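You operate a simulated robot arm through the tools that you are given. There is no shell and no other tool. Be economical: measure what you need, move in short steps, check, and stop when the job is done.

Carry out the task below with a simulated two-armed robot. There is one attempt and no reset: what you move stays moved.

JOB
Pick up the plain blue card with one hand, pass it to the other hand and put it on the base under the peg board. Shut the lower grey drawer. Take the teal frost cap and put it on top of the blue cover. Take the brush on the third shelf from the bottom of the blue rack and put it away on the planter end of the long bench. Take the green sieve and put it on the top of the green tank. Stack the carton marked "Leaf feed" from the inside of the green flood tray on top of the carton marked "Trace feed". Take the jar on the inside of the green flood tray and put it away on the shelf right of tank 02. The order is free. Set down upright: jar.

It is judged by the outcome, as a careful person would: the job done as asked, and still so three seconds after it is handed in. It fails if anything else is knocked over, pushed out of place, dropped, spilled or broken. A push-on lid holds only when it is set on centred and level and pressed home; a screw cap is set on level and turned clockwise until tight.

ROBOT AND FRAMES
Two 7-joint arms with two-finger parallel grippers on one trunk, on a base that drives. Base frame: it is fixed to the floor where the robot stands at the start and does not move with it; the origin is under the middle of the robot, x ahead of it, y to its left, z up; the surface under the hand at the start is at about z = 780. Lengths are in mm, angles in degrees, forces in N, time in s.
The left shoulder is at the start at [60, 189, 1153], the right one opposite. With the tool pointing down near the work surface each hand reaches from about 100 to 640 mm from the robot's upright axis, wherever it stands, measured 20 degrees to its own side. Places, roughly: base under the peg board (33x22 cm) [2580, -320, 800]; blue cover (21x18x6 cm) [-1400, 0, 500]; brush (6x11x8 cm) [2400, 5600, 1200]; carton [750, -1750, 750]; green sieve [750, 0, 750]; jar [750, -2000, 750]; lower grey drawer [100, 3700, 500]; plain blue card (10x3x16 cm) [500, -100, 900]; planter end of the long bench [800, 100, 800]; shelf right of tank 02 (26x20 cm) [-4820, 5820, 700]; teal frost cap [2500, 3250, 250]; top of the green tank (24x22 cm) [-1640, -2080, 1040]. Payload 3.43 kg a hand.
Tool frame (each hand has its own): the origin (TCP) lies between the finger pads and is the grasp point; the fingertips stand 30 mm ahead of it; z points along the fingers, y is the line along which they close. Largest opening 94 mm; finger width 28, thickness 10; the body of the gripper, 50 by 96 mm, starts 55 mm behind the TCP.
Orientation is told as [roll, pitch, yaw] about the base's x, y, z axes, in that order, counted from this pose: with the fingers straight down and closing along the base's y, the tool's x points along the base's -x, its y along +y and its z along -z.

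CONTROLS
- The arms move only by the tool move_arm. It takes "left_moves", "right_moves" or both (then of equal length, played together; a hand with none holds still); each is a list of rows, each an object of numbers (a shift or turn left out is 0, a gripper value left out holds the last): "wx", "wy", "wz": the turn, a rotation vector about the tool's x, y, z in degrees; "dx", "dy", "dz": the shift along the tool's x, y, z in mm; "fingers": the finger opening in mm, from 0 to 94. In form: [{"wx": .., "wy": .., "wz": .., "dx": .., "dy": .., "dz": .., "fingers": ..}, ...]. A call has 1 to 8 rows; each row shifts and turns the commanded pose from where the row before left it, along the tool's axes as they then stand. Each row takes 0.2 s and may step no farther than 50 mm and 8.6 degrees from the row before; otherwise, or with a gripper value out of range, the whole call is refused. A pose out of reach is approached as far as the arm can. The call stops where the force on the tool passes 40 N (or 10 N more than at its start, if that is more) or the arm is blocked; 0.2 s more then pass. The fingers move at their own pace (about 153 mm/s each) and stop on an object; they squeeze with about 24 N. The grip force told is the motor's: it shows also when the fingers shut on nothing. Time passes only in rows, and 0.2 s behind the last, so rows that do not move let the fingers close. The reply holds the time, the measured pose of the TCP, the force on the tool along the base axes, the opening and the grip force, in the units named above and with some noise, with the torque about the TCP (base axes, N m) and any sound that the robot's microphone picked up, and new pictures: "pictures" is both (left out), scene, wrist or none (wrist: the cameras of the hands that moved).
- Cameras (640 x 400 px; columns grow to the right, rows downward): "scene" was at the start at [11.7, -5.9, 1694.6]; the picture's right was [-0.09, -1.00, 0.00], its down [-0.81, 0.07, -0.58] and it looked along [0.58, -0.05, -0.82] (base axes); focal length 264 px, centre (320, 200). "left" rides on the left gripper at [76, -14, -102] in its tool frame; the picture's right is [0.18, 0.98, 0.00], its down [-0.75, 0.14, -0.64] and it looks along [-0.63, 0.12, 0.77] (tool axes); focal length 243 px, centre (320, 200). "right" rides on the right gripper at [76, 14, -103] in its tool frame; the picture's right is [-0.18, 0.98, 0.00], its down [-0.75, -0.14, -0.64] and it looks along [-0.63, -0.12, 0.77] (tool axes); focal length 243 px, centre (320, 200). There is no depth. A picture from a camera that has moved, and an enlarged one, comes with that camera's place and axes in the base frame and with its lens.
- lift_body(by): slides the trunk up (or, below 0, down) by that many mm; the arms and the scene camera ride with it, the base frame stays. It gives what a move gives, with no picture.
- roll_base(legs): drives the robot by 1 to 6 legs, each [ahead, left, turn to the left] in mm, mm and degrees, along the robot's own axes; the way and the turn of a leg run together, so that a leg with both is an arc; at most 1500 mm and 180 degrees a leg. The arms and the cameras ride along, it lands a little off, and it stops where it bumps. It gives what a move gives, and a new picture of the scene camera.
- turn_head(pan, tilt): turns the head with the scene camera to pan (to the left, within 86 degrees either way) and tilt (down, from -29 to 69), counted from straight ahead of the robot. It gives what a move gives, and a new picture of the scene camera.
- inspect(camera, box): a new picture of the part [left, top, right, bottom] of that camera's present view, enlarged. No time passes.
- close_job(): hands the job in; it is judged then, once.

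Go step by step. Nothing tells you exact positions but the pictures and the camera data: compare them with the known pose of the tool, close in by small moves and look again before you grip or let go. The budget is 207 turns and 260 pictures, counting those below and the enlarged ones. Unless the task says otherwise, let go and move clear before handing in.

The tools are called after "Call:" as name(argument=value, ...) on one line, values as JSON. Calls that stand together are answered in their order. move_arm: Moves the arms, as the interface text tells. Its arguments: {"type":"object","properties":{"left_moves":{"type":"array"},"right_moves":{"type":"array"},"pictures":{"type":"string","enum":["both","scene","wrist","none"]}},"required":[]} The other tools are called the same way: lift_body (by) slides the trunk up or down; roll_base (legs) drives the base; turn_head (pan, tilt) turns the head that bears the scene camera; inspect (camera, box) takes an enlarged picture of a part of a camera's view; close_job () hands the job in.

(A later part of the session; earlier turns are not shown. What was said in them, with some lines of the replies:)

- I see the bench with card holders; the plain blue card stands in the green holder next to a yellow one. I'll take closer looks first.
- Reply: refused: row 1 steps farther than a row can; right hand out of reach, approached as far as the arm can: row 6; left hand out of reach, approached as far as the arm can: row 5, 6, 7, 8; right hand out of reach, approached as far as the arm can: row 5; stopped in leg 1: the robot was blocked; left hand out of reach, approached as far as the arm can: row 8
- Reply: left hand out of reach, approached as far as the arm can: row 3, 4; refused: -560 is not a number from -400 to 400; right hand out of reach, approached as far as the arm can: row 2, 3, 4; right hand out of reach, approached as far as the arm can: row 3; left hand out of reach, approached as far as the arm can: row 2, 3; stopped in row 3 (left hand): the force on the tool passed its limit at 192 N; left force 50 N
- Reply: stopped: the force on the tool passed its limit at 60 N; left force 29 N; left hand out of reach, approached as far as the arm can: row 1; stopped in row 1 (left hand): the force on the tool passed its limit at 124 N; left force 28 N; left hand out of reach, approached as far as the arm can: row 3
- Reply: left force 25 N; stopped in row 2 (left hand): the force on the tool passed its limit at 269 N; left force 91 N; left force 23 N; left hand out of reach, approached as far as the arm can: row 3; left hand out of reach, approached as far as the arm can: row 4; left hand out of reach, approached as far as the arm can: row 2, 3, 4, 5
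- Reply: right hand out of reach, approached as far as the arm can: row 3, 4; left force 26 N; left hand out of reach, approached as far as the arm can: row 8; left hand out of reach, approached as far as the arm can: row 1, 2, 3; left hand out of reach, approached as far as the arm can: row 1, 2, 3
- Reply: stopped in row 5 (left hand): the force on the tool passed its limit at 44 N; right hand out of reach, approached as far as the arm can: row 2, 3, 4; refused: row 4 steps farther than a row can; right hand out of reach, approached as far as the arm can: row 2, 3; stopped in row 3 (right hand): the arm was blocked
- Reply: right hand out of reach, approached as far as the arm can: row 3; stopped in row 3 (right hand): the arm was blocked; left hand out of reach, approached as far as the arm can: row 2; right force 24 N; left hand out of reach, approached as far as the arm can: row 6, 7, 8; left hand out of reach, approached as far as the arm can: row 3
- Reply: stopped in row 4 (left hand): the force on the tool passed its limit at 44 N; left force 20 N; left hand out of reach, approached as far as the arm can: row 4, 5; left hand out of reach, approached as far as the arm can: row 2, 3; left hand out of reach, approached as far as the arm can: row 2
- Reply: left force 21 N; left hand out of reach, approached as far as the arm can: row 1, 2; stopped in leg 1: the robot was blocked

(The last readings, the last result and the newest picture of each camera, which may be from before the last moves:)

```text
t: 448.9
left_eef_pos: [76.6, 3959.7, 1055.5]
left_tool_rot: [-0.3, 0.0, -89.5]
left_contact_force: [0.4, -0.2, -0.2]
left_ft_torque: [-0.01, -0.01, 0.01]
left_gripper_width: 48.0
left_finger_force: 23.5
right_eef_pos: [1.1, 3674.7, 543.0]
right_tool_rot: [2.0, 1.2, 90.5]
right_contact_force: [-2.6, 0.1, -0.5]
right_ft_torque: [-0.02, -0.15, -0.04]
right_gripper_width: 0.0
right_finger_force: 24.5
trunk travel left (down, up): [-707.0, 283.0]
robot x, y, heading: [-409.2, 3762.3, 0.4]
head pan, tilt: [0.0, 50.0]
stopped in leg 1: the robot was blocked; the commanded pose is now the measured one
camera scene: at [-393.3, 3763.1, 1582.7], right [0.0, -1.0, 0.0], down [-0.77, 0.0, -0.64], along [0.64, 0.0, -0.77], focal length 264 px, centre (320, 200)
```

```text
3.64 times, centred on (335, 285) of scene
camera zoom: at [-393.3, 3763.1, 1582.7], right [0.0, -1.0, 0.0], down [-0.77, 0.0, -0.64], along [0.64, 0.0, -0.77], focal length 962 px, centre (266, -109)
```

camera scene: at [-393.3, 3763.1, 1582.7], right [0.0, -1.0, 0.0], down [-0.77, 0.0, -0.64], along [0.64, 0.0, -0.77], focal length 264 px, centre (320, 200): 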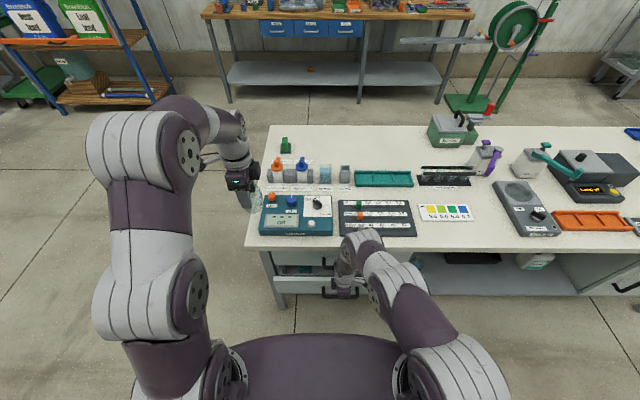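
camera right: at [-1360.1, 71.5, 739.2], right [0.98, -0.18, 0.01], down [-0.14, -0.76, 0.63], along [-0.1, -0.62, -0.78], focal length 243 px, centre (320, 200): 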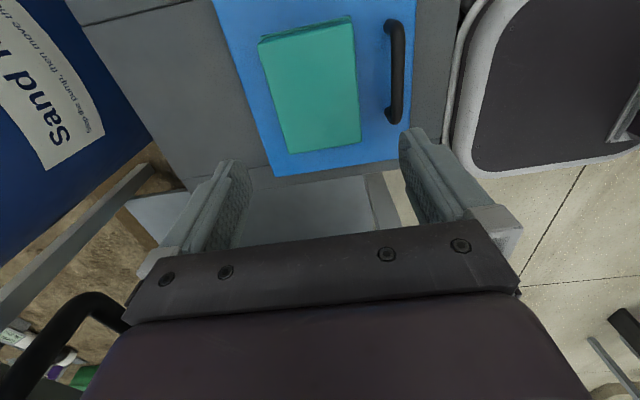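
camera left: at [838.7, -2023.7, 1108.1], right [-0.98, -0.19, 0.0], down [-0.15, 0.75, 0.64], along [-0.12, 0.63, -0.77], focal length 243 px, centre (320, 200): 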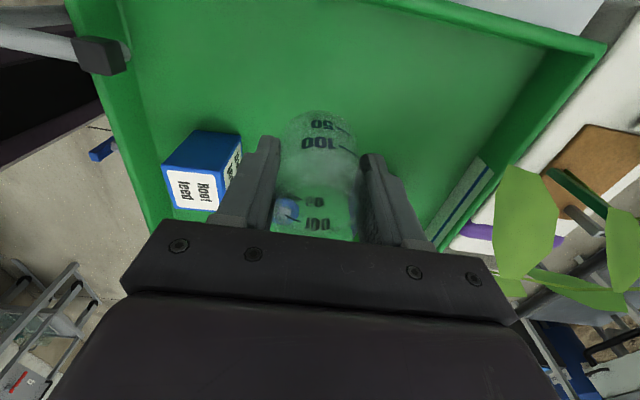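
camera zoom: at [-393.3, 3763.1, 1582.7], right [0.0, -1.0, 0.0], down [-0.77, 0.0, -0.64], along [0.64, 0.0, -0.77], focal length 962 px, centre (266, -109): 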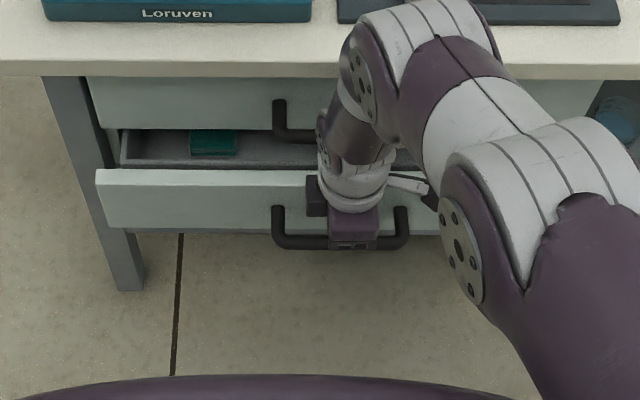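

Call:
roll_base(legs=[[-130, 0, 0]])

Call:
move_arm(right_moves=[{"wx": 8.2}, {"wx": 8.2}, {"wx": 8.2}, {"wx": 8.2}, {"wx": 8.2}, {"wx": 8.2}], pictures="scene")

```text
t: 450.2
left_eef_pos: [-53.8, 3957.7, 1055.9]
left_tool_rot: [-0.4, 0.1, -89.4]
left_contact_force: [-0.4, -0.6, -0.1]
left_ft_torque: [-0.02, 0.0, 0.02]
left_gripper_width: 48.1
left_finger_force: 23.9
right_eef_pos: [-128.6, 3674.1, 543.7]
right_tool_rot: [2.0, 1.1, 90.4]
right_contact_force: [-0.7, 0.3, 0.8]
right_ft_torque: [0.03, -0.02, -0.03]
right_gripper_width: 0.3
right_finger_force: 23.8
trunk travel left (down, up): [-707.0, 283.0]
robot x, y, heading: [-543.9, 3763.6, -0.0]
head pan, tilt: [0.0, 50.0]
camera scene: at [-524.3, 3761.9, 1582.8], right [0.0, -1.0, 0.0], down [-0.77, 0.0, -0.64], along [0.64, 0.0, -0.77], focal length 264 px, centre (320, 200)
```

scene: 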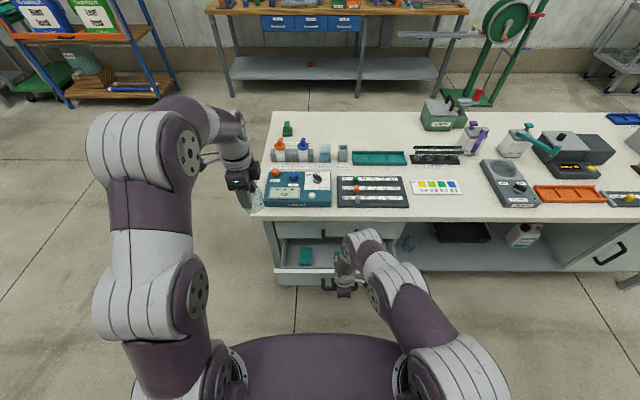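

```text
t: 451.8
left_eef_pos: [-54.9, 3958.1, 1056.6]
left_tool_rot: [-0.5, 0.2, -89.5]
left_contact_force: [-0.4, -0.1, -0.6]
left_ft_torque: [0.02, 0.0, 0.0]
left_gripper_width: 48.3
left_finger_force: 23.8
right_eef_pos: [-75.2, 3690.2, 578.4]
right_tool_rot: [-49.5, -0.6, 88.9]
right_contact_force: [-0.1, -0.3, -1.0]
right_ft_torque: [-0.01, 0.03, 0.03]
right_gripper_width: 0.1
right_finger_force: 24.1
right hand out of reach, approached as far as the arm can: row 3
trunk travel left (down, up): [-707.0, 283.0]
robot x, y, heading: [-536.6, 3761.1, 0.2]
head pan, tilt: [0.0, 50.0]
stopped in row 6 (right hand): the arm was blocked; the commanded pose is now the measured one
camera scene: at [-524.3, 3761.6, 1582.8], right [0.0, -1.0, 0.0], down [-0.77, 0.0, -0.64], along [0.64, 0.0, -0.77], focal length 264 px, centre (320, 200)
```

scene: 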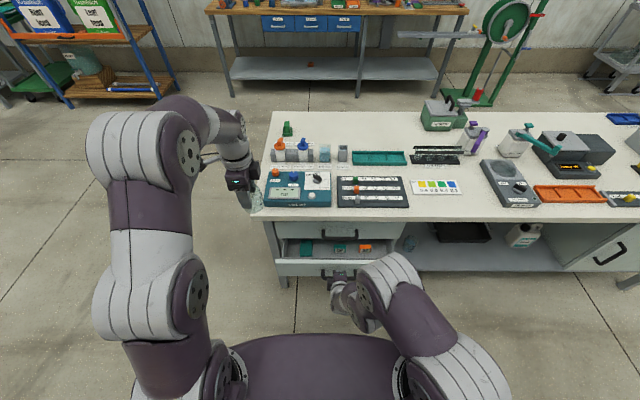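

Call:
move_arm(right_moves=[{"dy": 22, "dz": 20}, {"dy": 22, "dz": 20}], pictures="none")

Call:
roll_base(legs=[[130, 0, 0]])

Call:
inspect(camera="scene", box=[255, 230, 415, 340])

```text
t: 452.6
left_eef_pos: [-54.2, 3958.0, 1055.8]
left_tool_rot: [-0.3, 0.1, -89.5]
left_contact_force: [-0.5, 0.2, -1.1]
left_ft_torque: [-0.01, -0.03, 0.01]
left_gripper_width: 48.2
left_finger_force: 24.0
right_eef_pos: [-36.0, 3706.6, 549.9]
right_tool_rot: [-52.5, -2.3, 88.9]
right_contact_force: [-0.2, 0.5, 0.9]
right_ft_torque: [-0.02, 0.0, -0.01]
right_gripper_width: 0.3
right_finger_force: 23.9
trunk travel left (down, up): [-707.0, 283.0]
robot x, y, heading: [-540.0, 3763.3, 0.3]
head pan, tilt: [0.0, 50.0]
stopped in row 2 (right hand): the arm was blocked; the commanded pose is now the measured one
```

```text
t: 453.9
left_eef_pos: [57.5, 3959.2, 1054.8]
left_tool_rot: [-0.5, 0.1, -89.5]
left_contact_force: [-0.6, -0.3, -0.3]
left_ft_torque: [-0.01, 0.01, -0.05]
left_gripper_width: 47.8
left_finger_force: 23.6
right_eef_pos: [70.9, 3708.8, 550.0]
right_tool_rot: [-52.3, -2.0, 89.3]
right_contact_force: [-6.7, -1.7, 3.8]
right_ft_torque: [0.05, -0.07, 0.06]
right_gripper_width: 0.0
right_finger_force: 24.1
trunk travel left (down, up): [-707.0, 283.0]
robot x, y, heading: [-429.0, 3762.8, 0.2]
head pan, tilt: [0.0, 50.0]
stopped in leg 1: the force on the tool passed its limit at 203 N (the readings are from after the stop); the commanded pose is now the measured one
camera scene: at [-413.1, 3762.8, 1582.7], right [0.01, -1.0, 0.0], down [-0.77, 0.0, -0.64], along [0.64, 0.0, -0.77], focal length 264 px, centre (320, 200)
```

scene: 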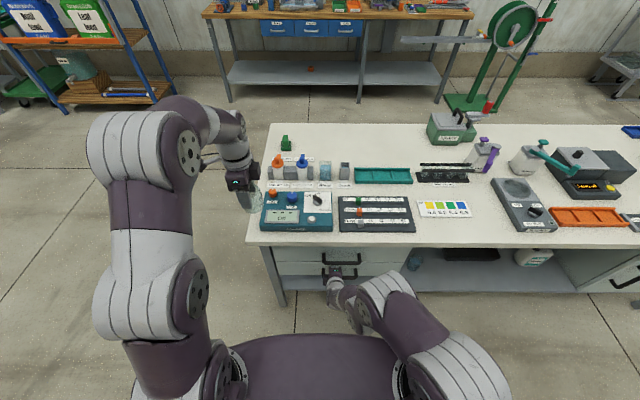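

```text
3.64 times, centred on (335, 285) of scene
camera zoom: at [-413.1, 3762.8, 1582.7], right [0.01, -1.0, 0.0], down [-0.77, 0.0, -0.64], along [0.64, 0.0, -0.77], focal length 962 px, centre (266, -109)
```

zoom: 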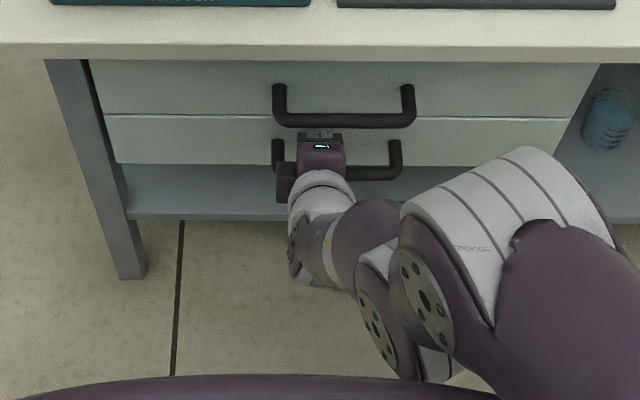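

Call:
roll_base(legs=[[-300, 0, 0]])

Call:
lift_body(by=270)

Call:
move_arm(right_moves=[{"wx": -8.2}, {"wx": -8.2}, {"wx": -8.2}, {"wx": -8.2}, {"wx": -8.2}, {"wx": -8.2}, {"dz": -40, "dy": 20}, {"dz": -40, "dy": 20}], pictures="none")

Call:
turn_head(pan=86, tilt=20)

```text
t: 455.9
left_eef_pos: [-243.3, 3955.5, 1054.7]
left_tool_rot: [-0.6, 0.1, -89.8]
left_contact_force: [0.5, -0.1, -0.4]
left_ft_torque: [-0.04, 0.01, 0.01]
left_gripper_width: 48.5
left_finger_force: 23.8
right_eef_pos: [-231.7, 3704.1, 547.8]
right_tool_rot: [-52.4, -2.0, 89.2]
right_contact_force: [-0.7, -0.2, -0.2]
right_ft_torque: [-0.03, -0.01, 0.0]
right_gripper_width: 0.2
right_finger_force: 24.3
trunk travel left (down, up): [-707.0, 283.0]
robot x, y, heading: [-734.5, 3763.5, -0.2]
head pan, tilt: [0.0, 50.0]
camera scene: at [-715.1, 3761.7, 1582.8], right [0.0, -1.0, 0.0], down [-0.77, 0.0, -0.64], along [0.64, 0.0, -0.77], focal length 264 px, centre (320, 200)
```

scene: 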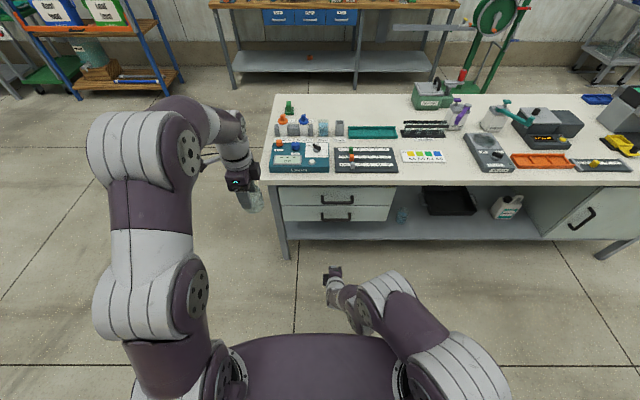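

```text
t: 458.7
left_eef_pos: [-243.8, 3955.6, 1324.4]
left_tool_rot: [-0.5, 0.1, -89.8]
left_contact_force: [0.0, -0.4, -0.4]
left_ft_torque: [-0.01, 0.04, 0.0]
left_gripper_width: 48.3
left_finger_force: 24.3
right_eef_pos: [-230.2, 3704.7, 819.6]
right_tool_rot: [-52.3, -2.0, 89.2]
right_contact_force: [0.0, -0.2, -0.3]
right_ft_torque: [-0.01, 0.01, -0.01]
right_gripper_width: 0.0
right_finger_force: 23.8
trunk travel left (down, up): [-977.0, 13.0]
robot x, y, heading: [-727.1, 3760.9, 0.1]
head pan, tilt: [0.0, 50.0]
```

```text
t: 460.5
left_eef_pos: [-245.1, 3955.4, 1324.5]
left_tool_rot: [-0.3, 0.2, -89.8]
left_contact_force: [-0.3, 0.5, 0.2]
left_ft_torque: [0.01, -0.02, 0.0]
left_gripper_width: 48.0
left_finger_force: 23.9
right_eef_pos: [-275.7, 3700.7, 897.2]
right_tool_rot: [-3.1, -2.0, 89.0]
right_contact_force: [-0.1, -0.2, 0.9]
right_ft_torque: [0.0, -0.02, -0.02]
right_gripper_width: 0.2
right_finger_force: 23.7
right hand out of reach, approached as far as the arm can: row 5, 6
trunk travel left (down, up): [-977.0, 13.0]
robot x, y, heading: [-730.3, 3763.1, -0.3]
head pan, tilt: [0.0, 50.0]
```

```text
t: 462.1
left_eef_pos: [-244.0, 3955.8, 1323.7]
left_tool_rot: [-0.6, 0.1, -89.8]
left_contact_force: [-0.3, -0.9, 0.1]
left_ft_torque: [-0.02, -0.01, -0.04]
left_gripper_width: 48.2
left_finger_force: 24.3
right_eef_pos: [-274.1, 3701.1, 895.9]
right_tool_rot: [-3.1, -2.0, 89.0]
right_contact_force: [-0.2, 0.0, 0.4]
right_ft_torque: [-0.02, 0.0, 0.02]
right_gripper_width: 0.0
right_finger_force: 24.3
trunk travel left (down, up): [-977.0, 13.0]
robot x, y, heading: [-738.5, 3764.6, 0.1]
head pan, tilt: [85.9, 20.0]
camera scene: at [-784.3, 3854.6, 1898.4], right [1.0, -0.07, 0.0], down [-0.03, -0.34, -0.94], along [0.07, 0.94, -0.34], focal length 264 px, centre (320, 200)
```

scene: 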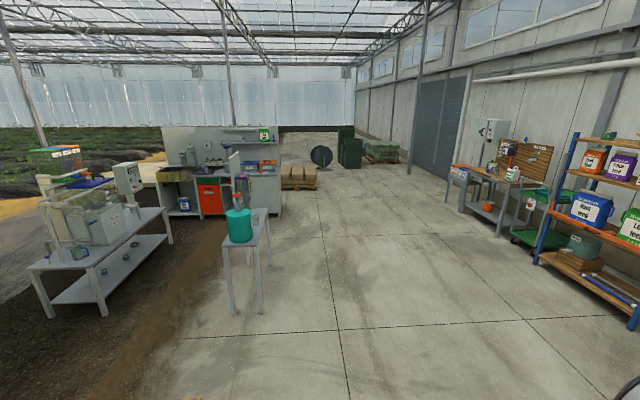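

Call:
roll_base(legs=[[0, 0, 90]])

Call:
turn_head(pan=62, tilt=18)

```text
t: 466.3
left_eef_pos: [-927.7, 4248.4, 1324.5]
left_tool_rot: [-0.5, 0.0, 0.6]
left_contact_force: [-0.2, 0.1, 0.2]
left_ft_torque: [0.02, 0.04, -0.02]
left_gripper_width: 47.9
left_finger_force: 23.3
right_eef_pos: [-673.9, 4217.4, 896.0]
right_tool_rot: [-3.1, -2.0, 179.5]
right_contact_force: [-0.1, 0.0, 0.0]
right_ft_torque: [0.02, 0.02, 0.04]
right_gripper_width: 0.0
right_finger_force: 23.9
trunk travel left (down, up): [-977.0, 13.0]
robot x, y, heading: [-734.6, 3761.5, 90.4]
head pan, tilt: [85.9, 20.0]
camera scene: at [-823.9, 3708.0, 1898.4], right [0.06, 1.0, 0.0], down [0.34, -0.02, -0.94], along [-0.94, 0.06, -0.34], focal length 264 px, centre (320, 200)
```

scene: 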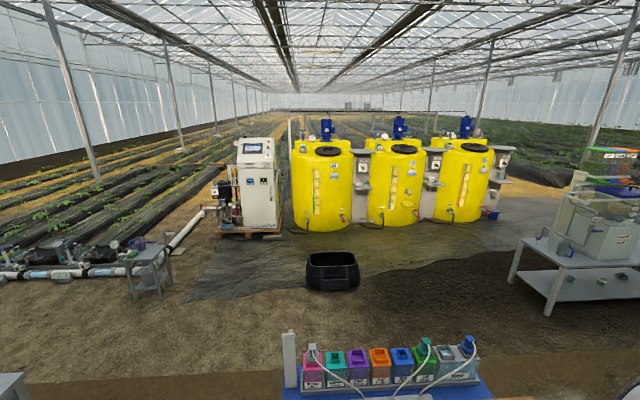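

```text
t: 467.2
left_eef_pos: [-928.5, 4246.5, 1324.2]
left_tool_rot: [-0.4, 0.1, 0.6]
left_contact_force: [-0.2, -0.2, -0.2]
left_ft_torque: [0.03, -0.02, -0.01]
left_gripper_width: 48.0
left_finger_force: 24.6
right_eef_pos: [-673.6, 4218.1, 896.9]
right_tool_rot: [-3.1, -2.0, 179.6]
right_contact_force: [0.4, -0.3, -0.3]
right_ft_torque: [0.01, 0.02, -0.04]
right_gripper_width: 0.1
right_finger_force: 23.5
trunk travel left (down, up): [-977.0, 13.0]
robot x, y, heading: [-733.1, 3759.7, 90.2]
head pan, tilt: [62.0, 18.0]
camera scene: at [-814.1, 3745.1, 1901.6], right [0.46, 0.89, 0.0], down [0.27, -0.14, -0.95], along [-0.84, 0.44, -0.31], focal length 264 px, centre (320, 200)
```

scene: 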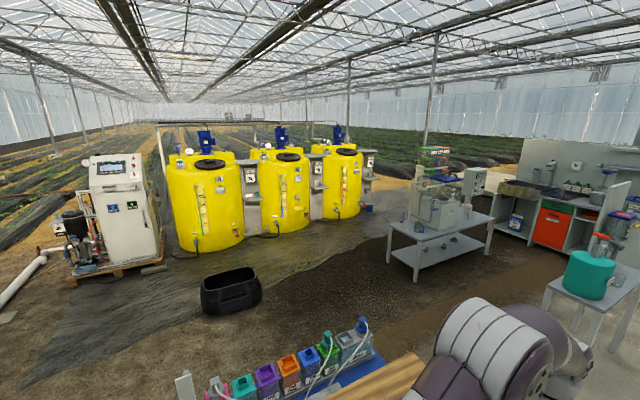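

Call:
inspect(camera="scene", box=[150, 120, 400, 270])

```text
2.56 times, centred on (275, 195) of scene
camera zoom: at [-814.1, 3745.1, 1901.6], right [0.46, 0.89, 0.0], down [0.27, -0.14, -0.95], along [-0.84, 0.44, -0.31], focal length 677 px, centre (435, 213)
```

zoom: 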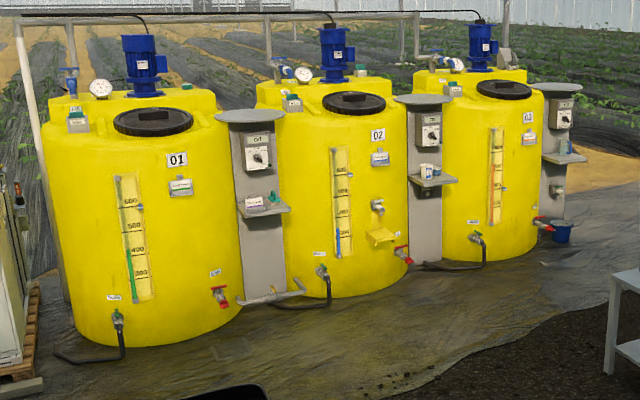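

Call:
roll_base(legs=[[1300, 0, 0], [290, 0, 0], [0, 0, 90]])

Call:
turn_head(pan=0, tilt=30)

```text
t: 479.2
left_eef_pos: [-1210.5, 5175.7, 1325.1]
left_tool_rot: [-0.5, 0.0, 89.2]
left_contact_force: [-0.4, -0.1, -0.5]
left_ft_torque: [-0.01, 0.02, 0.02]
left_gripper_width: 48.1
left_finger_force: 24.4
right_eef_pos: [-1173.8, 5429.3, 896.8]
right_tool_rot: [-3.1, -1.9, -92.2]
right_contact_force: [0.0, 0.7, -0.4]
right_ft_torque: [-0.01, 0.0, 0.04]
right_gripper_width: 0.0
right_finger_force: 23.5
trunk travel left (down, up): [-977.0, 13.0]
robot x, y, heading: [-717.9, 5358.3, 178.8]
head pan, tilt: [62.0, 18.0]
camera scene: at [-704.9, 5277.7, 1901.7], right [-0.87, 0.49, 0.0], down [0.15, 0.27, -0.95], along [-0.46, -0.83, -0.31], focal length 264 px, centre (320, 200)
```

scene: 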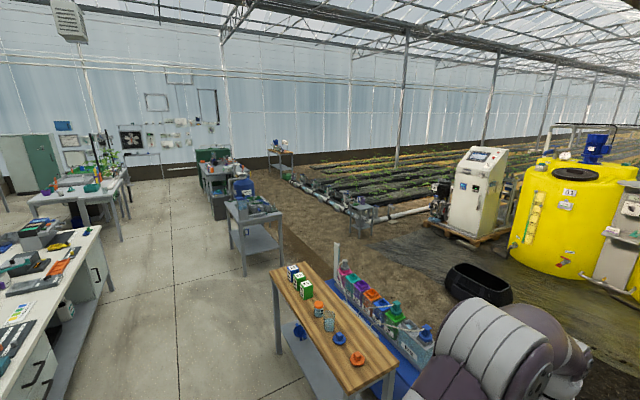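

```text
t: 480.5
left_eef_pos: [-1209.0, 5176.0, 1323.9]
left_tool_rot: [-0.5, 0.1, 89.1]
left_contact_force: [-0.1, 0.4, 0.6]
left_ft_torque: [0.0, 0.0, -0.04]
left_gripper_width: 47.8
left_finger_force: 23.6
right_eef_pos: [-1173.1, 5428.8, 896.8]
right_tool_rot: [-3.1, -2.0, -92.2]
right_contact_force: [-0.5, -0.1, 0.9]
right_ft_torque: [0.03, 0.02, 0.02]
right_gripper_width: 0.1
right_finger_force: 24.6
trunk travel left (down, up): [-977.0, 13.0]
robot x, y, heading: [-718.3, 5364.7, 178.8]
head pan, tilt: [0.0, 30.0]
camera scene: at [-749.8, 5360.7, 1882.3], right [0.02, 1.0, 0.0], down [0.5, -0.01, -0.87], along [-0.87, 0.02, -0.5], focal length 264 px, centre (320, 200)
```

scene: 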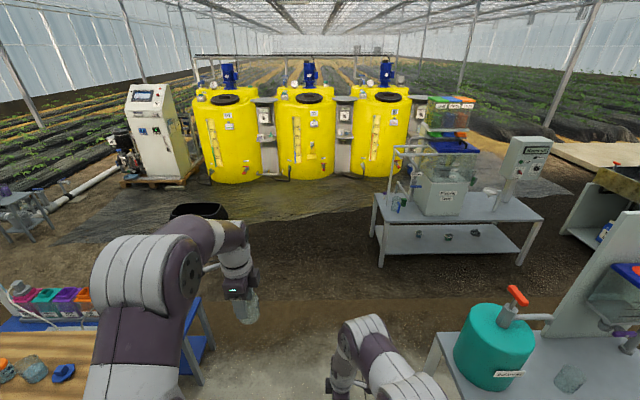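

Call:
roll_base(legs=[[0, 60, 1.2], [1450, 0, 0], [1450, 0, 0], [250, 0, 0], [0, -560, 0]])

Call:
turn_head(pan=0, tilt=45)

```text
t: 499.4
left_eef_pos: [-4336.8, 5825.3, 1324.0]
left_tool_rot: [-0.6, 0.1, 85.7]
left_contact_force: [0.2, 0.1, -0.7]
left_ft_torque: [0.0, -0.02, 0.01]
left_gripper_width: 47.7
left_finger_force: 24.4
right_eef_pos: [-4286.0, 6076.3, 897.9]
right_tool_rot: [-3.1, -1.8, -95.4]
right_contact_force: [-0.1, -0.5, 0.1]
right_ft_torque: [-0.01, -0.02, 0.0]
right_gripper_width: 0.0
right_finger_force: 24.4
trunk travel left (down, up): [-977.0, 13.0]
robot x, y, heading: [-3833.7, 5982.5, 175.5]
head pan, tilt: [0.0, 30.0]
camera scene: at [-3866.8, 5982.5, 1882.3], right [0.08, 1.0, 0.0], down [0.5, -0.04, -0.87], along [-0.86, 0.07, -0.5], focal length 264 px, centre (320, 200)
```

scene: 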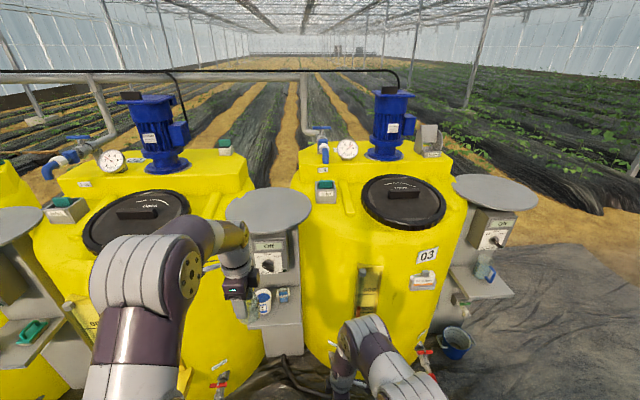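

```text
t: 500.2
left_eef_pos: [-4336.3, 5826.0, 1325.4]
left_tool_rot: [-0.5, 0.3, 85.7]
left_contact_force: [0.0, -1.0, -0.7]
left_ft_torque: [0.0, -0.01, 0.02]
left_gripper_width: 47.9
left_finger_force: 24.6
right_eef_pos: [-4285.7, 6076.6, 896.7]
right_tool_rot: [-3.1, -2.0, -95.4]
right_contact_force: [0.4, 0.3, -0.3]
right_ft_torque: [-0.01, -0.01, 0.02]
right_gripper_width: 0.3
right_finger_force: 23.8
trunk travel left (down, up): [-977.0, 13.0]
robot x, y, heading: [-3834.5, 5983.1, 175.5]
head pan, tilt: [0.0, 45.0]
camera scene: at [-3857.5, 5984.2, 1859.8], right [0.08, 1.0, 0.0], down [0.7, -0.06, -0.71], along [-0.71, 0.06, -0.71], focal length 264 px, centre (320, 200)
```

scene: 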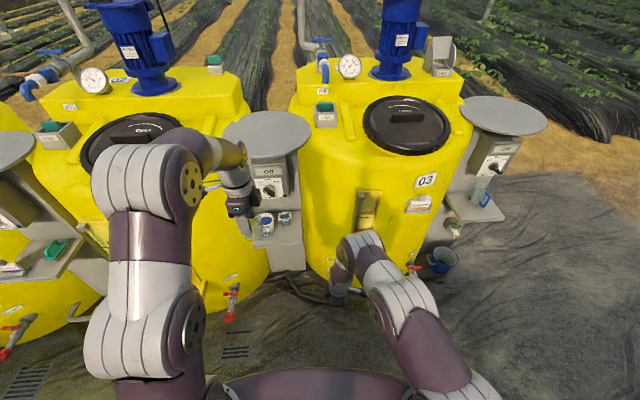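

Call:
inspect(camera="scene", box=[200, 100, 340, 280])

```text
2.22 times, centred on (270, 190) of scene
camera zoom: at [-3857.5, 5984.2, 1859.8], right [0.08, 1.0, 0.0], down [0.7, -0.06, -0.71], along [-0.71, 0.06, -0.71], focal length 588 px, centre (431, 222)
```

zoom: 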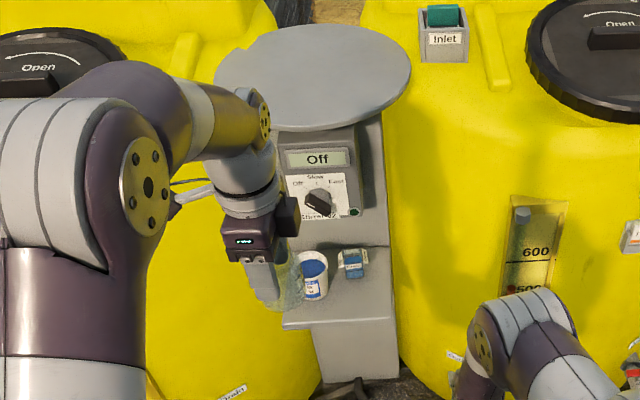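

Call:
roll_base(legs=[[0, 0, 4.5]])

Call:
move_arm(left_moves=[{"wz": -8.2}, {"wz": -8.2}, {"wz": -8.2}, {"wz": -8.2}, {"wz": -8.2}, {"wz": -8.2}, {"wz": -8.2}, {"wz": -8.2}], pictures="none")

Call:
move_arm(left_moves=[{"wz": -8.2}, {"wz": -8.2}, {"wz": -8}, {"dy": -40}, {"dy": -40}, {"dy": -40}], pictures="both")

```text
t: 501.1
left_eef_pos: [-4323.8, 5788.6, 1324.6]
left_tool_rot: [-0.5, 0.1, 90.1]
left_contact_force: [0.2, 0.5, 0.1]
left_ft_torque: [-0.03, -0.01, -0.02]
left_gripper_width: 47.7
left_finger_force: 24.4
right_eef_pos: [-4292.7, 6041.6, 896.0]
right_tool_rot: [-3.1, -2.1, -90.9]
right_contact_force: [-0.6, 0.9, 0.3]
right_ft_torque: [-0.02, 0.02, -0.02]
right_gripper_width: 0.3
right_finger_force: 23.6
trunk travel left (down, up): [-977.0, 13.0]
robot x, y, heading: [-3834.6, 5980.5, -180.0]
head pan, tilt: [0.0, 45.0]
camera scene: at [-3858.1, 5984.2, 1859.7], right [0.0, 1.0, 0.0], down [0.71, 0.0, -0.71], along [-0.71, 0.0, -0.71], focal length 264 px, centre (320, 200)
```

scene: 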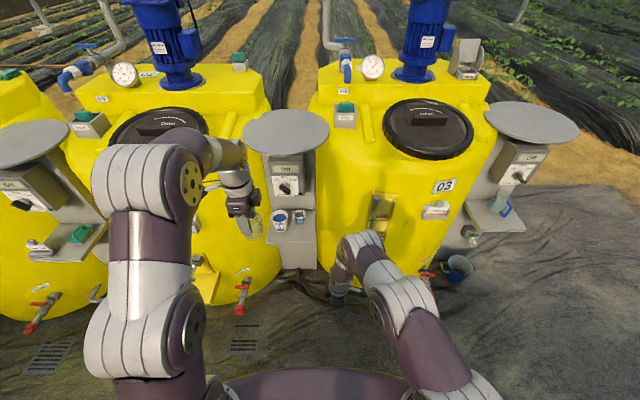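

```text
t: 502.9
left_eef_pos: [-4323.3, 5786.9, 1325.2]
left_tool_rot: [-0.1, 0.5, 155.9]
left_contact_force: [0.0, -1.0, -0.6]
left_ft_torque: [0.01, -0.02, -0.01]
left_gripper_width: 47.7
left_finger_force: 23.5
right_eef_pos: [-4290.8, 6041.1, 897.8]
right_tool_rot: [-3.1, -2.0, -90.9]
right_contact_force: [-0.1, -0.7, -1.3]
right_ft_torque: [0.01, 0.01, 0.01]
right_gripper_width: 0.1
right_finger_force: 24.2
trunk travel left (down, up): [-977.0, 13.0]
robot x, y, heading: [-3835.1, 5979.7, -179.9]
head pan, tilt: [0.0, 45.0]
```

```text
t: 504.2
left_eef_pos: [-4321.8, 5905.3, 1320.6]
left_tool_rot: [0.2, 0.5, -179.7]
left_contact_force: [0.2, -0.4, -0.3]
left_ft_torque: [-0.01, -0.02, -0.01]
left_gripper_width: 48.1
left_finger_force: 24.5
left hand out of reach, approached as far as the arm can: row 6
right_eef_pos: [-4293.6, 6040.6, 895.9]
right_tool_rot: [-3.1, -2.0, -91.0]
right_contact_force: [-0.7, 0.1, 0.1]
right_ft_torque: [0.0, -0.02, 0.0]
right_gripper_width: 0.1
right_finger_force: 24.0
trunk travel left (down, up): [-977.0, 13.0]
robot x, y, heading: [-3833.8, 5981.0, -180.2]
head pan, tilt: [0.0, 45.0]
camera scene: at [-3857.9, 5983.2, 1859.7], right [0.0, 1.0, 0.0], down [0.71, 0.0, -0.71], along [-0.71, 0.0, -0.71], focal length 264 px, centre (320, 200)
camera left: at [-4245.5, 5920.8, 1422.3], right [0.19, -0.98, 0.0], down [-0.76, -0.14, 0.64], along [-0.62, -0.12, -0.77], focal length 243 px, centre (320, 200)
```

scene: 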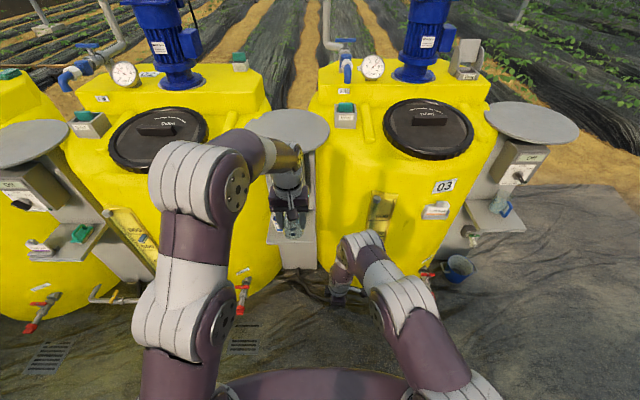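
left: 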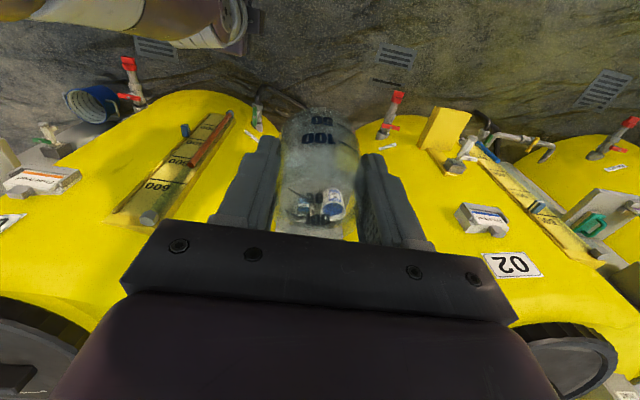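

Call:
move_arm(left_moves=[{"dy": 45}, {"dy": 45}, {"dy": 45}, {"dy": 45}, {"dy": 45}], pictures="none")

Call:
inspect(camera="scene", box=[230, 100, 350, 280])

```text
t: 505.4
left_eef_pos: [-4318.5, 5680.6, 1320.1]
left_tool_rot: [0.1, 0.5, -179.7]
left_contact_force: [0.1, -0.5, 0.3]
left_ft_torque: [0.05, 0.01, 0.04]
left_gripper_width: 48.1
left_finger_force: 24.0
right_eef_pos: [-4292.5, 6040.0, 896.8]
right_tool_rot: [-3.0, -1.9, -90.9]
right_contact_force: [-0.6, -0.7, 0.7]
right_ft_torque: [0.0, 0.0, 0.0]
right_gripper_width: 0.0
right_finger_force: 24.0
trunk travel left (down, up): [-977.0, 13.0]
robot x, y, heading: [-3836.7, 5984.3, -180.1]
head pan, tilt: [0.0, 45.0]
```

```text
2.22 times, centred on (290, 190) of scene
camera zoom: at [-3858.0, 5979.1, 1859.7], right [0.0, 1.0, 0.0], down [0.71, 0.0, -0.71], along [-0.71, 0.0, -0.71], focal length 588 px, centre (387, 222)
```

zoom: 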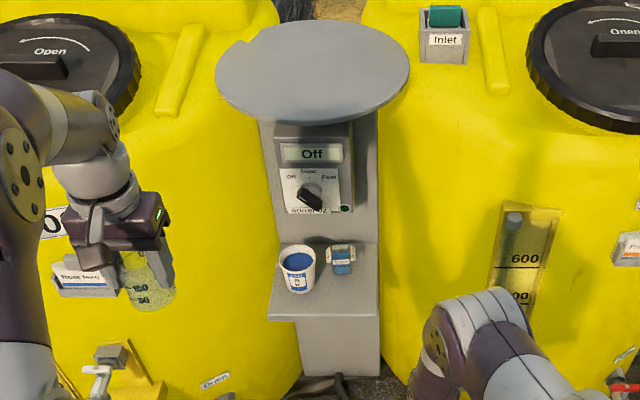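

Call:
move_arm(left_moves=[{"dy": -40, "dx": 25}, {"dy": -40, "dx": 25}, {"dy": -40, "dx": 25}, {"dy": -40, "dx": 25}, {"dx": 20}], right_moves=[{"dy": 40, "dz": -20}, {"dy": 40, "dz": -20}, {"dy": 40, "dz": -20}, {"dz": -20}, {"dz": -20}], pictures="none")

Call:
lift_body(by=-300)

Call:
roll_base(legs=[[250, -40, 0], [120, 0, 0]])

```text
t: 506.6
left_eef_pos: [-4197.6, 5843.0, 1322.4]
left_tool_rot: [0.1, 0.3, -179.7]
left_contact_force: [1.4, 0.4, 0.0]
left_ft_torque: [0.06, 0.02, 0.0]
left_gripper_width: 47.8
left_finger_force: 24.4
right_eef_pos: [-4164.9, 6042.8, 991.7]
right_tool_rot: [-3.2, -1.9, -90.9]
right_contact_force: [-0.5, -0.3, 0.5]
right_ft_torque: [0.0, 0.03, 0.0]
right_gripper_width: 0.0
right_finger_force: 24.0
trunk travel left (down, up): [-977.0, 13.0]
robot x, y, heading: [-3835.2, 5984.2, -180.0]
head pan, tilt: [0.0, 45.0]
```

```text
t: 509.6
left_eef_pos: [-4199.5, 5842.3, 1020.5]
left_tool_rot: [0.1, 0.5, -179.8]
left_contact_force: [-0.9, -0.5, -0.3]
left_ft_torque: [0.0, -0.01, -0.03]
left_gripper_width: 47.8
left_finger_force: 24.3
right_eef_pos: [-4164.3, 6042.6, 690.6]
right_tool_rot: [-3.0, -1.9, -90.8]
right_contact_force: [-0.3, 0.1, 0.1]
right_ft_torque: [0.03, 0.01, 0.03]
right_gripper_width: 0.1
right_finger_force: 23.9
trunk travel left (down, up): [-677.0, 313.0]
robot x, y, heading: [-3836.7, 5984.9, -180.0]
head pan, tilt: [0.0, 45.0]
```

```text
t: 512.4
left_eef_pos: [-4577.6, 5881.8, 1020.8]
left_tool_rot: [0.2, 0.5, -179.7]
left_contact_force: [0.1, -0.4, -0.8]
left_ft_torque: [0.02, 0.02, 0.02]
left_gripper_width: 47.7
left_finger_force: 24.0
right_eef_pos: [-4542.2, 6082.5, 690.8]
right_tool_rot: [-3.1, -2.0, -91.0]
right_contact_force: [0.4, 0.8, 0.6]
right_ft_torque: [-0.01, -0.04, -0.05]
right_gripper_width: 0.0
right_finger_force: 23.4
trunk travel left (down, up): [-677.0, 313.0]
robot x, y, heading: [-4211.9, 6020.7, -179.7]
head pan, tilt: [0.0, 45.0]
camera scene: at [-4235.3, 6021.6, 1559.7], right [0.0, 1.0, 0.0], down [0.71, 0.0, -0.71], along [-0.71, 0.0, -0.71], focal length 264 px, centre (320, 200)
```

scene: 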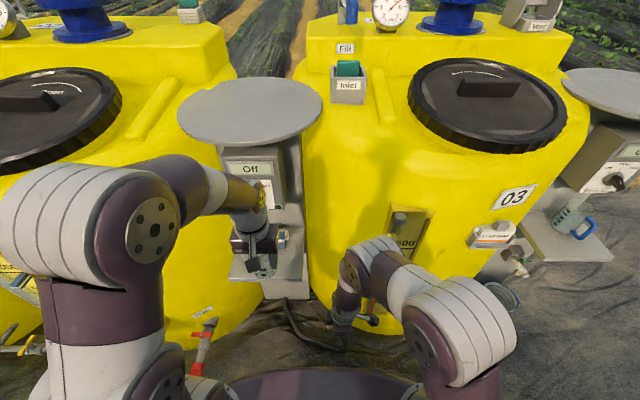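

Call:
move_arm(left_moves=[{"dz": 45}, {"dz": 45}, {"dz": 45}, {"dz": 35}], pictures="wrist")

Call:
inspect(camera="scene", box=[180, 130, 340, 310])

```text
t: 513.4
left_eef_pos: [-4579.0, 5879.8, 851.0]
left_tool_rot: [0.1, 0.6, -179.7]
left_contact_force: [0.2, 0.1, 0.0]
left_ft_torque: [-0.02, -0.02, 0.01]
left_gripper_width: 47.9
left_finger_force: 24.4
right_eef_pos: [-4543.6, 6082.5, 689.5]
right_tool_rot: [-3.1, -1.9, -90.8]
right_contact_force: [-0.5, 0.5, 0.7]
right_ft_torque: [0.02, -0.03, 0.0]
right_gripper_width: 0.0
right_finger_force: 23.8
trunk travel left (down, up): [-677.0, 313.0]
robot x, y, heading: [-4214.9, 6021.0, -179.9]
head pan, tilt: [0.0, 45.0]
camera left: at [-4502.5, 5894.7, 952.9], right [0.19, -0.98, 0.0], down [-0.76, -0.14, 0.64], along [-0.62, -0.12, -0.77], focal length 243 px, centre (320, 200)
```

left: 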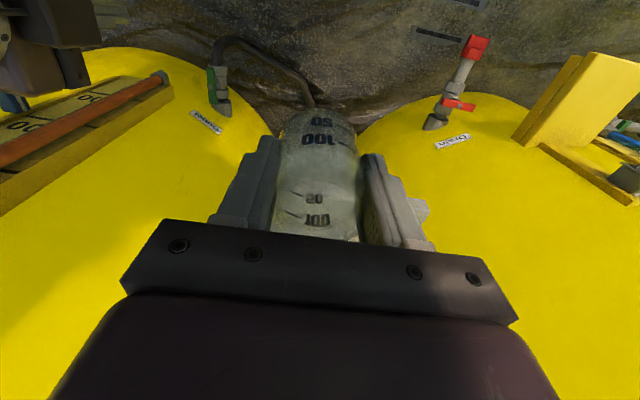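

```text
2.22 times, centred on (260, 220) of scene
camera zoom: at [-4236.2, 6021.5, 1559.7], right [0.0, 1.0, 0.0], down [0.71, 0.0, -0.71], along [-0.71, 0.0, -0.71], focal length 588 px, centre (453, 156)
```

zoom: 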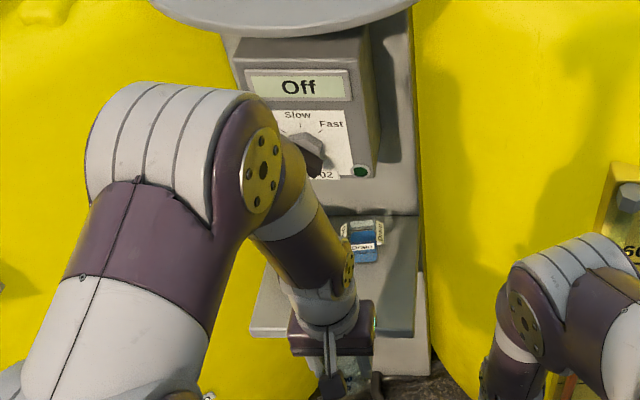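

Call:
move_arm(left_moves=[{"dz": 30, "dx": -20}, {"dx": -44, "dz": 10}, {"dx": -44, "dy": -5}, {"dx": -40, "dy": -5}], pictures="wrist")

Call:
inspect(camera="scene", box=[180, 130, 340, 310])

```text
t: 514.4
left_eef_pos: [-4724.9, 5889.7, 811.4]
left_tool_rot: [0.2, 0.6, -179.8]
left_contact_force: [0.0, 0.0, 0.6]
left_ft_torque: [0.0, -0.03, -0.01]
left_gripper_width: 48.2
left_finger_force: 23.7
right_eef_pos: [-4543.4, 6080.7, 690.2]
right_tool_rot: [-3.0, -2.0, -90.9]
right_contact_force: [-0.1, 0.9, 0.0]
right_ft_torque: [0.04, 0.01, -0.01]
right_gripper_width: 0.0
right_finger_force: 23.8
trunk travel left (down, up): [-677.0, 313.0]
robot x, y, heading: [-4213.8, 6023.0, -180.2]
head pan, tilt: [0.0, 45.0]
camera left: at [-4648.9, 5904.4, 912.7], right [0.19, -0.98, 0.0], down [-0.76, -0.14, 0.63], along [-0.62, -0.12, -0.77], focal length 243 px, centre (320, 200)
```

left: 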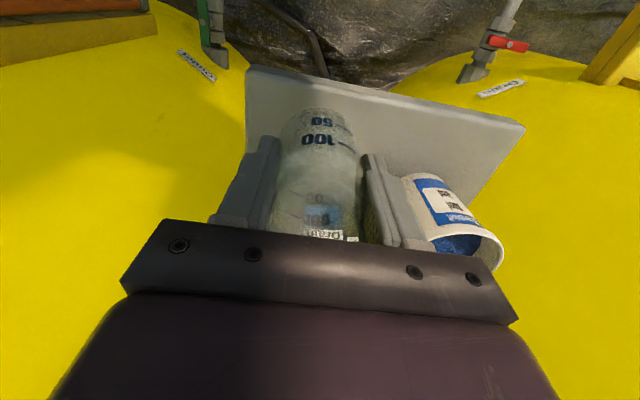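

```text
2.22 times, centred on (260, 220) of scene
camera zoom: at [-4236.7, 6021.5, 1559.7], right [0.0, 1.0, 0.0], down [0.71, 0.0, -0.71], along [-0.71, 0.0, -0.71], focal length 588 px, centre (453, 156)
```

zoom: 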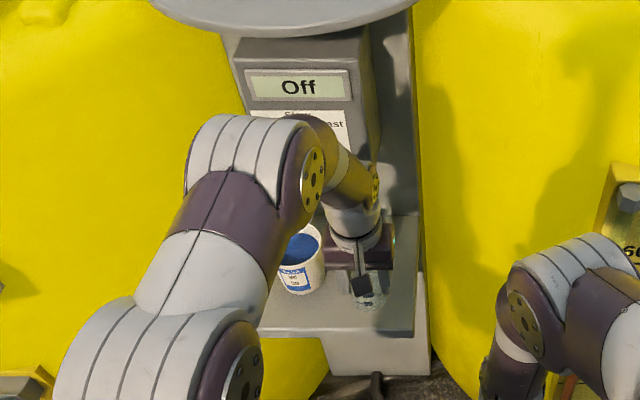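

Call:
move_arm(left_moves=[{"dx": -15, "dz": 10}, {"dx": -17, "dz": 15}, {"dz": 10}], pictures="wrist")

Call:
inspect(camera="scene", box=[180, 130, 340, 310])

```text
t: 515.2
left_eef_pos: [-4755.9, 5891.7, 775.0]
left_tool_rot: [0.1, 0.6, -179.7]
left_contact_force: [-0.6, -0.8, 0.4]
left_ft_torque: [-0.03, -0.03, -0.01]
left_gripper_width: 48.0
left_finger_force: 23.8
right_eef_pos: [-4543.5, 6081.6, 690.2]
right_tool_rot: [-3.2, -2.0, -90.9]
right_contact_force: [0.1, 0.3, 0.3]
right_ft_torque: [0.02, 0.02, -0.02]
right_gripper_width: 0.0
right_finger_force: 24.2
trunk travel left (down, up): [-677.0, 313.0]
robot x, y, heading: [-4214.2, 6024.0, -180.1]
head pan, tilt: [0.0, 45.0]
camera left: at [-4679.8, 5905.5, 876.7], right [0.19, -0.98, 0.0], down [-0.76, -0.14, 0.64], along [-0.62, -0.12, -0.77], focal length 243 px, centre (320, 200)
```

left: 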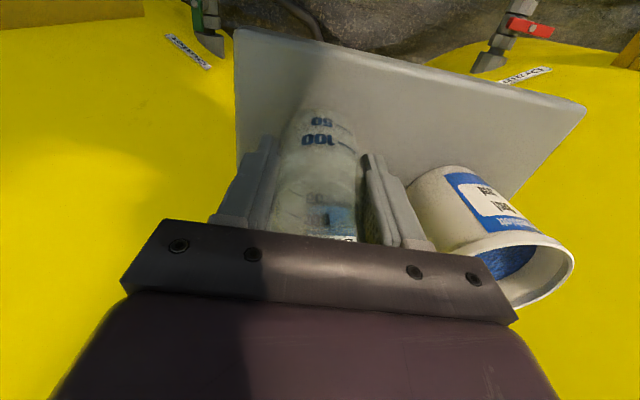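

```text
2.22 times, centred on (260, 220) of scene
camera zoom: at [-4235.1, 6021.8, 1559.7], right [0.0, 1.0, 0.0], down [0.71, 0.0, -0.71], along [-0.71, 0.0, -0.71], focal length 588 px, centre (453, 156)
```

zoom: 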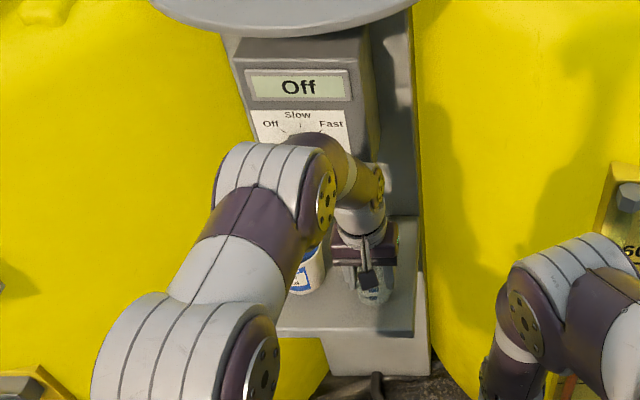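

Call:
move_arm(left_moves=[{"dz": 8}, {"dz": 6}, {"dz": 5}], pictures="none")

```text
t: 516.0
left_eef_pos: [-4755.6, 5891.7, 756.7]
left_tool_rot: [0.0, 0.4, -179.8]
left_contact_force: [-0.4, 0.5, 2.3]
left_ft_torque: [-0.02, 0.16, 0.02]
left_gripper_width: 47.9
left_finger_force: 23.9
right_eef_pos: [-4542.4, 6081.4, 690.9]
right_tool_rot: [-3.2, -2.0, -90.9]
right_contact_force: [-1.0, -0.3, -0.3]
right_ft_torque: [-0.02, -0.01, 0.0]
right_gripper_width: 0.0
right_finger_force: 24.0
trunk travel left (down, up): [-677.0, 313.0]
robot x, y, heading: [-4209.6, 6018.2, -179.9]
head pan, tilt: [0.0, 45.0]
```

Call:
move_arm(left_moves=[{"dz": 3}, {"dz": 2}], pictures="none")

```text
t: 516.6
left_eef_pos: [-4754.9, 5891.1, 753.4]
left_tool_rot: [0.1, 0.1, -179.7]
left_contact_force: [-0.4, -3.3, 25.0]
left_ft_torque: [0.0, 0.15, 0.02]
left_gripper_width: 49.0
left_finger_force: 24.0
right_eef_pos: [-4541.7, 6082.7, 690.8]
right_tool_rot: [-3.3, -2.0, -90.9]
right_contact_force: [-0.1, -0.4, 0.0]
right_ft_torque: [0.0, 0.01, -0.02]
right_gripper_width: 0.0
right_finger_force: 24.0
trunk travel left (down, up): [-677.0, 313.0]
robot x, y, heading: [-4214.2, 6021.9, -180.1]
head pan, tilt: [0.0, 45.0]
```

Call:
move_arm(left_moves=[{"fingers": 62}, {"fingers": 80}, {"dz": -15}, {"dz": -30}, {"dz": -30}], pictures="wrist")

```text
t: 517.8
left_eef_pos: [-4756.6, 5888.9, 824.8]
left_tool_rot: [0.0, 0.6, -179.7]
left_contact_force: [0.4, 0.8, -0.3]
left_ft_torque: [-0.04, 0.02, -0.02]
left_gripper_width: 80.0
left_finger_force: 0.0
right_eef_pos: [-4543.2, 6082.4, 690.7]
right_tool_rot: [-3.1, -2.0, -90.9]
right_contact_force: [-0.3, -0.5, 0.2]
right_ft_torque: [0.04, 0.04, 0.01]
right_gripper_width: 0.1
right_finger_force: 23.9
trunk travel left (down, up): [-677.0, 313.0]
robot x, y, heading: [-4212.4, 6023.1, -180.2]
head pan, tilt: [0.0, 45.0]
camera left: at [-4679.8, 5903.4, 926.8], right [0.19, -0.98, 0.0], down [-0.76, -0.14, 0.64], along [-0.62, -0.12, -0.77], focal length 243 px, centre (320, 200)
```

left: 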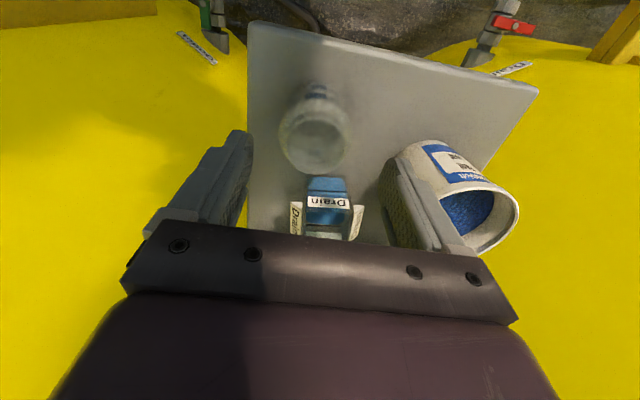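

Call:
move_arm(left_moves=[{"dz": -30}, {"dx": 40}, {"dx": 45}, {"dx": 45}, {"dx": 40}], pictures="none")

Call:
roll_base(legs=[[-500, 0, 0]])

Call:
inspect(camera="scene", box=[220, 100, 360, 280])

```text
t: 519.0
left_eef_pos: [-4585.6, 5892.1, 855.7]
left_tool_rot: [0.1, 0.3, -179.7]
left_contact_force: [-0.3, -0.3, 0.0]
left_ft_torque: [0.01, -0.01, -0.01]
left_gripper_width: 80.0
left_finger_force: 0.1
right_eef_pos: [-4542.9, 6083.6, 690.8]
right_tool_rot: [-3.1, -2.0, -90.8]
right_contact_force: [0.1, 0.8, 0.6]
right_ft_torque: [-0.02, 0.01, 0.02]
right_gripper_width: 0.0
right_finger_force: 23.9
trunk travel left (down, up): [-677.0, 313.0]
robot x, y, heading: [-4211.3, 6020.1, -180.0]
head pan, tilt: [0.0, 45.0]
```

```text
t: 521.9
left_eef_pos: [-4089.2, 5892.6, 854.3]
left_tool_rot: [0.1, 0.5, -180.0]
left_contact_force: [0.9, 0.3, 0.6]
left_ft_torque: [0.04, 0.03, 0.0]
left_gripper_width: 79.9
left_finger_force: 0.1
right_eef_pos: [-4044.7, 6082.2, 690.7]
right_tool_rot: [-3.2, -2.1, -91.0]
right_contact_force: [0.4, 0.0, 0.5]
right_ft_torque: [0.0, 0.01, 0.0]
right_gripper_width: 0.2
right_finger_force: 23.9
trunk travel left (down, up): [-677.0, 313.0]
robot x, y, heading: [-3714.1, 6021.8, 179.7]
head pan, tilt: [0.0, 45.0]
camera scene: at [-3736.7, 6020.8, 1559.7], right [0.0, 1.0, 0.0], down [0.71, 0.0, -0.71], along [-0.71, 0.0, -0.71], focal length 264 px, centre (320, 200)
```

scene: 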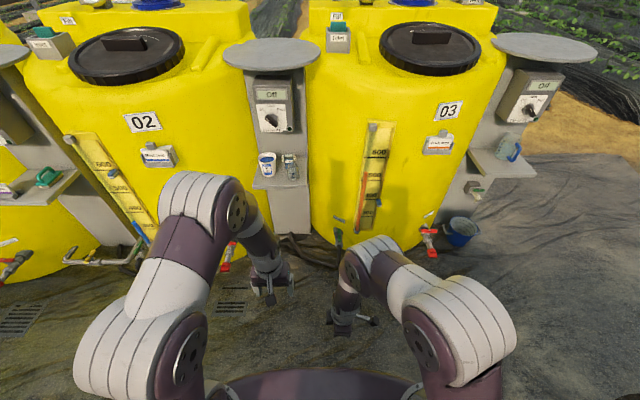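

```text
2.22 times, centred on (290, 190) of scene
camera zoom: at [-3736.7, 6020.8, 1559.7], right [0.0, 1.0, 0.0], down [0.71, 0.0, -0.71], along [-0.71, 0.0, -0.71], focal length 588 px, centre (387, 222)
```

zoom: 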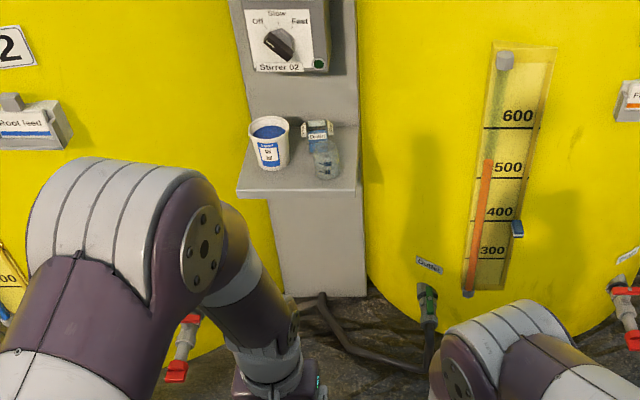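

All the jobs look done, the jar stands upright on the shelf right of tank 02, and both hands are clear, so I'm handing in.

Call:
close_job()

```text
The job is handed in.
```

I did all seven tasks and handed the job in; the result of the judging hasn't come back.

- **Blue card:** I passed it from the right hand to the left and laid it flat on the base under the peg board. My first release dragged it towards the front edge, so I gripped it again and set it further in.
- **Lower grey drawer:** it is pushed shut and sits level with the drawer above. The last push peaked at about 200 N before the robot stopped; nothing looked disturbed afterwards.
- **Frost cap:** it is on the flat part of the blue cover, clear of the handle.
- **Brush:** it lies flat on the planter end of the long bench.
- **Green sieve:** it is on top of the green tank, about 3 to 4 cm nearer the robot than the centre you gave.
- **"Leaf feed" carton:** it is stacked squarely on the "Trace feed" carton in the flood tray.
- **Jar:** it stands upright on the shelf right of tank 02.

Two other things happened along the way:

- **Rack carton:** while reaching for the brush, the gripper pressed on a small "Trace feed" carton on the blue rack. The carton moved roughly 1 cm towards the shelf front and is still standing.
- **Bench bump:** early on the robot bumped the long bench while moving sideways. Everything on it was still in place when I looked.
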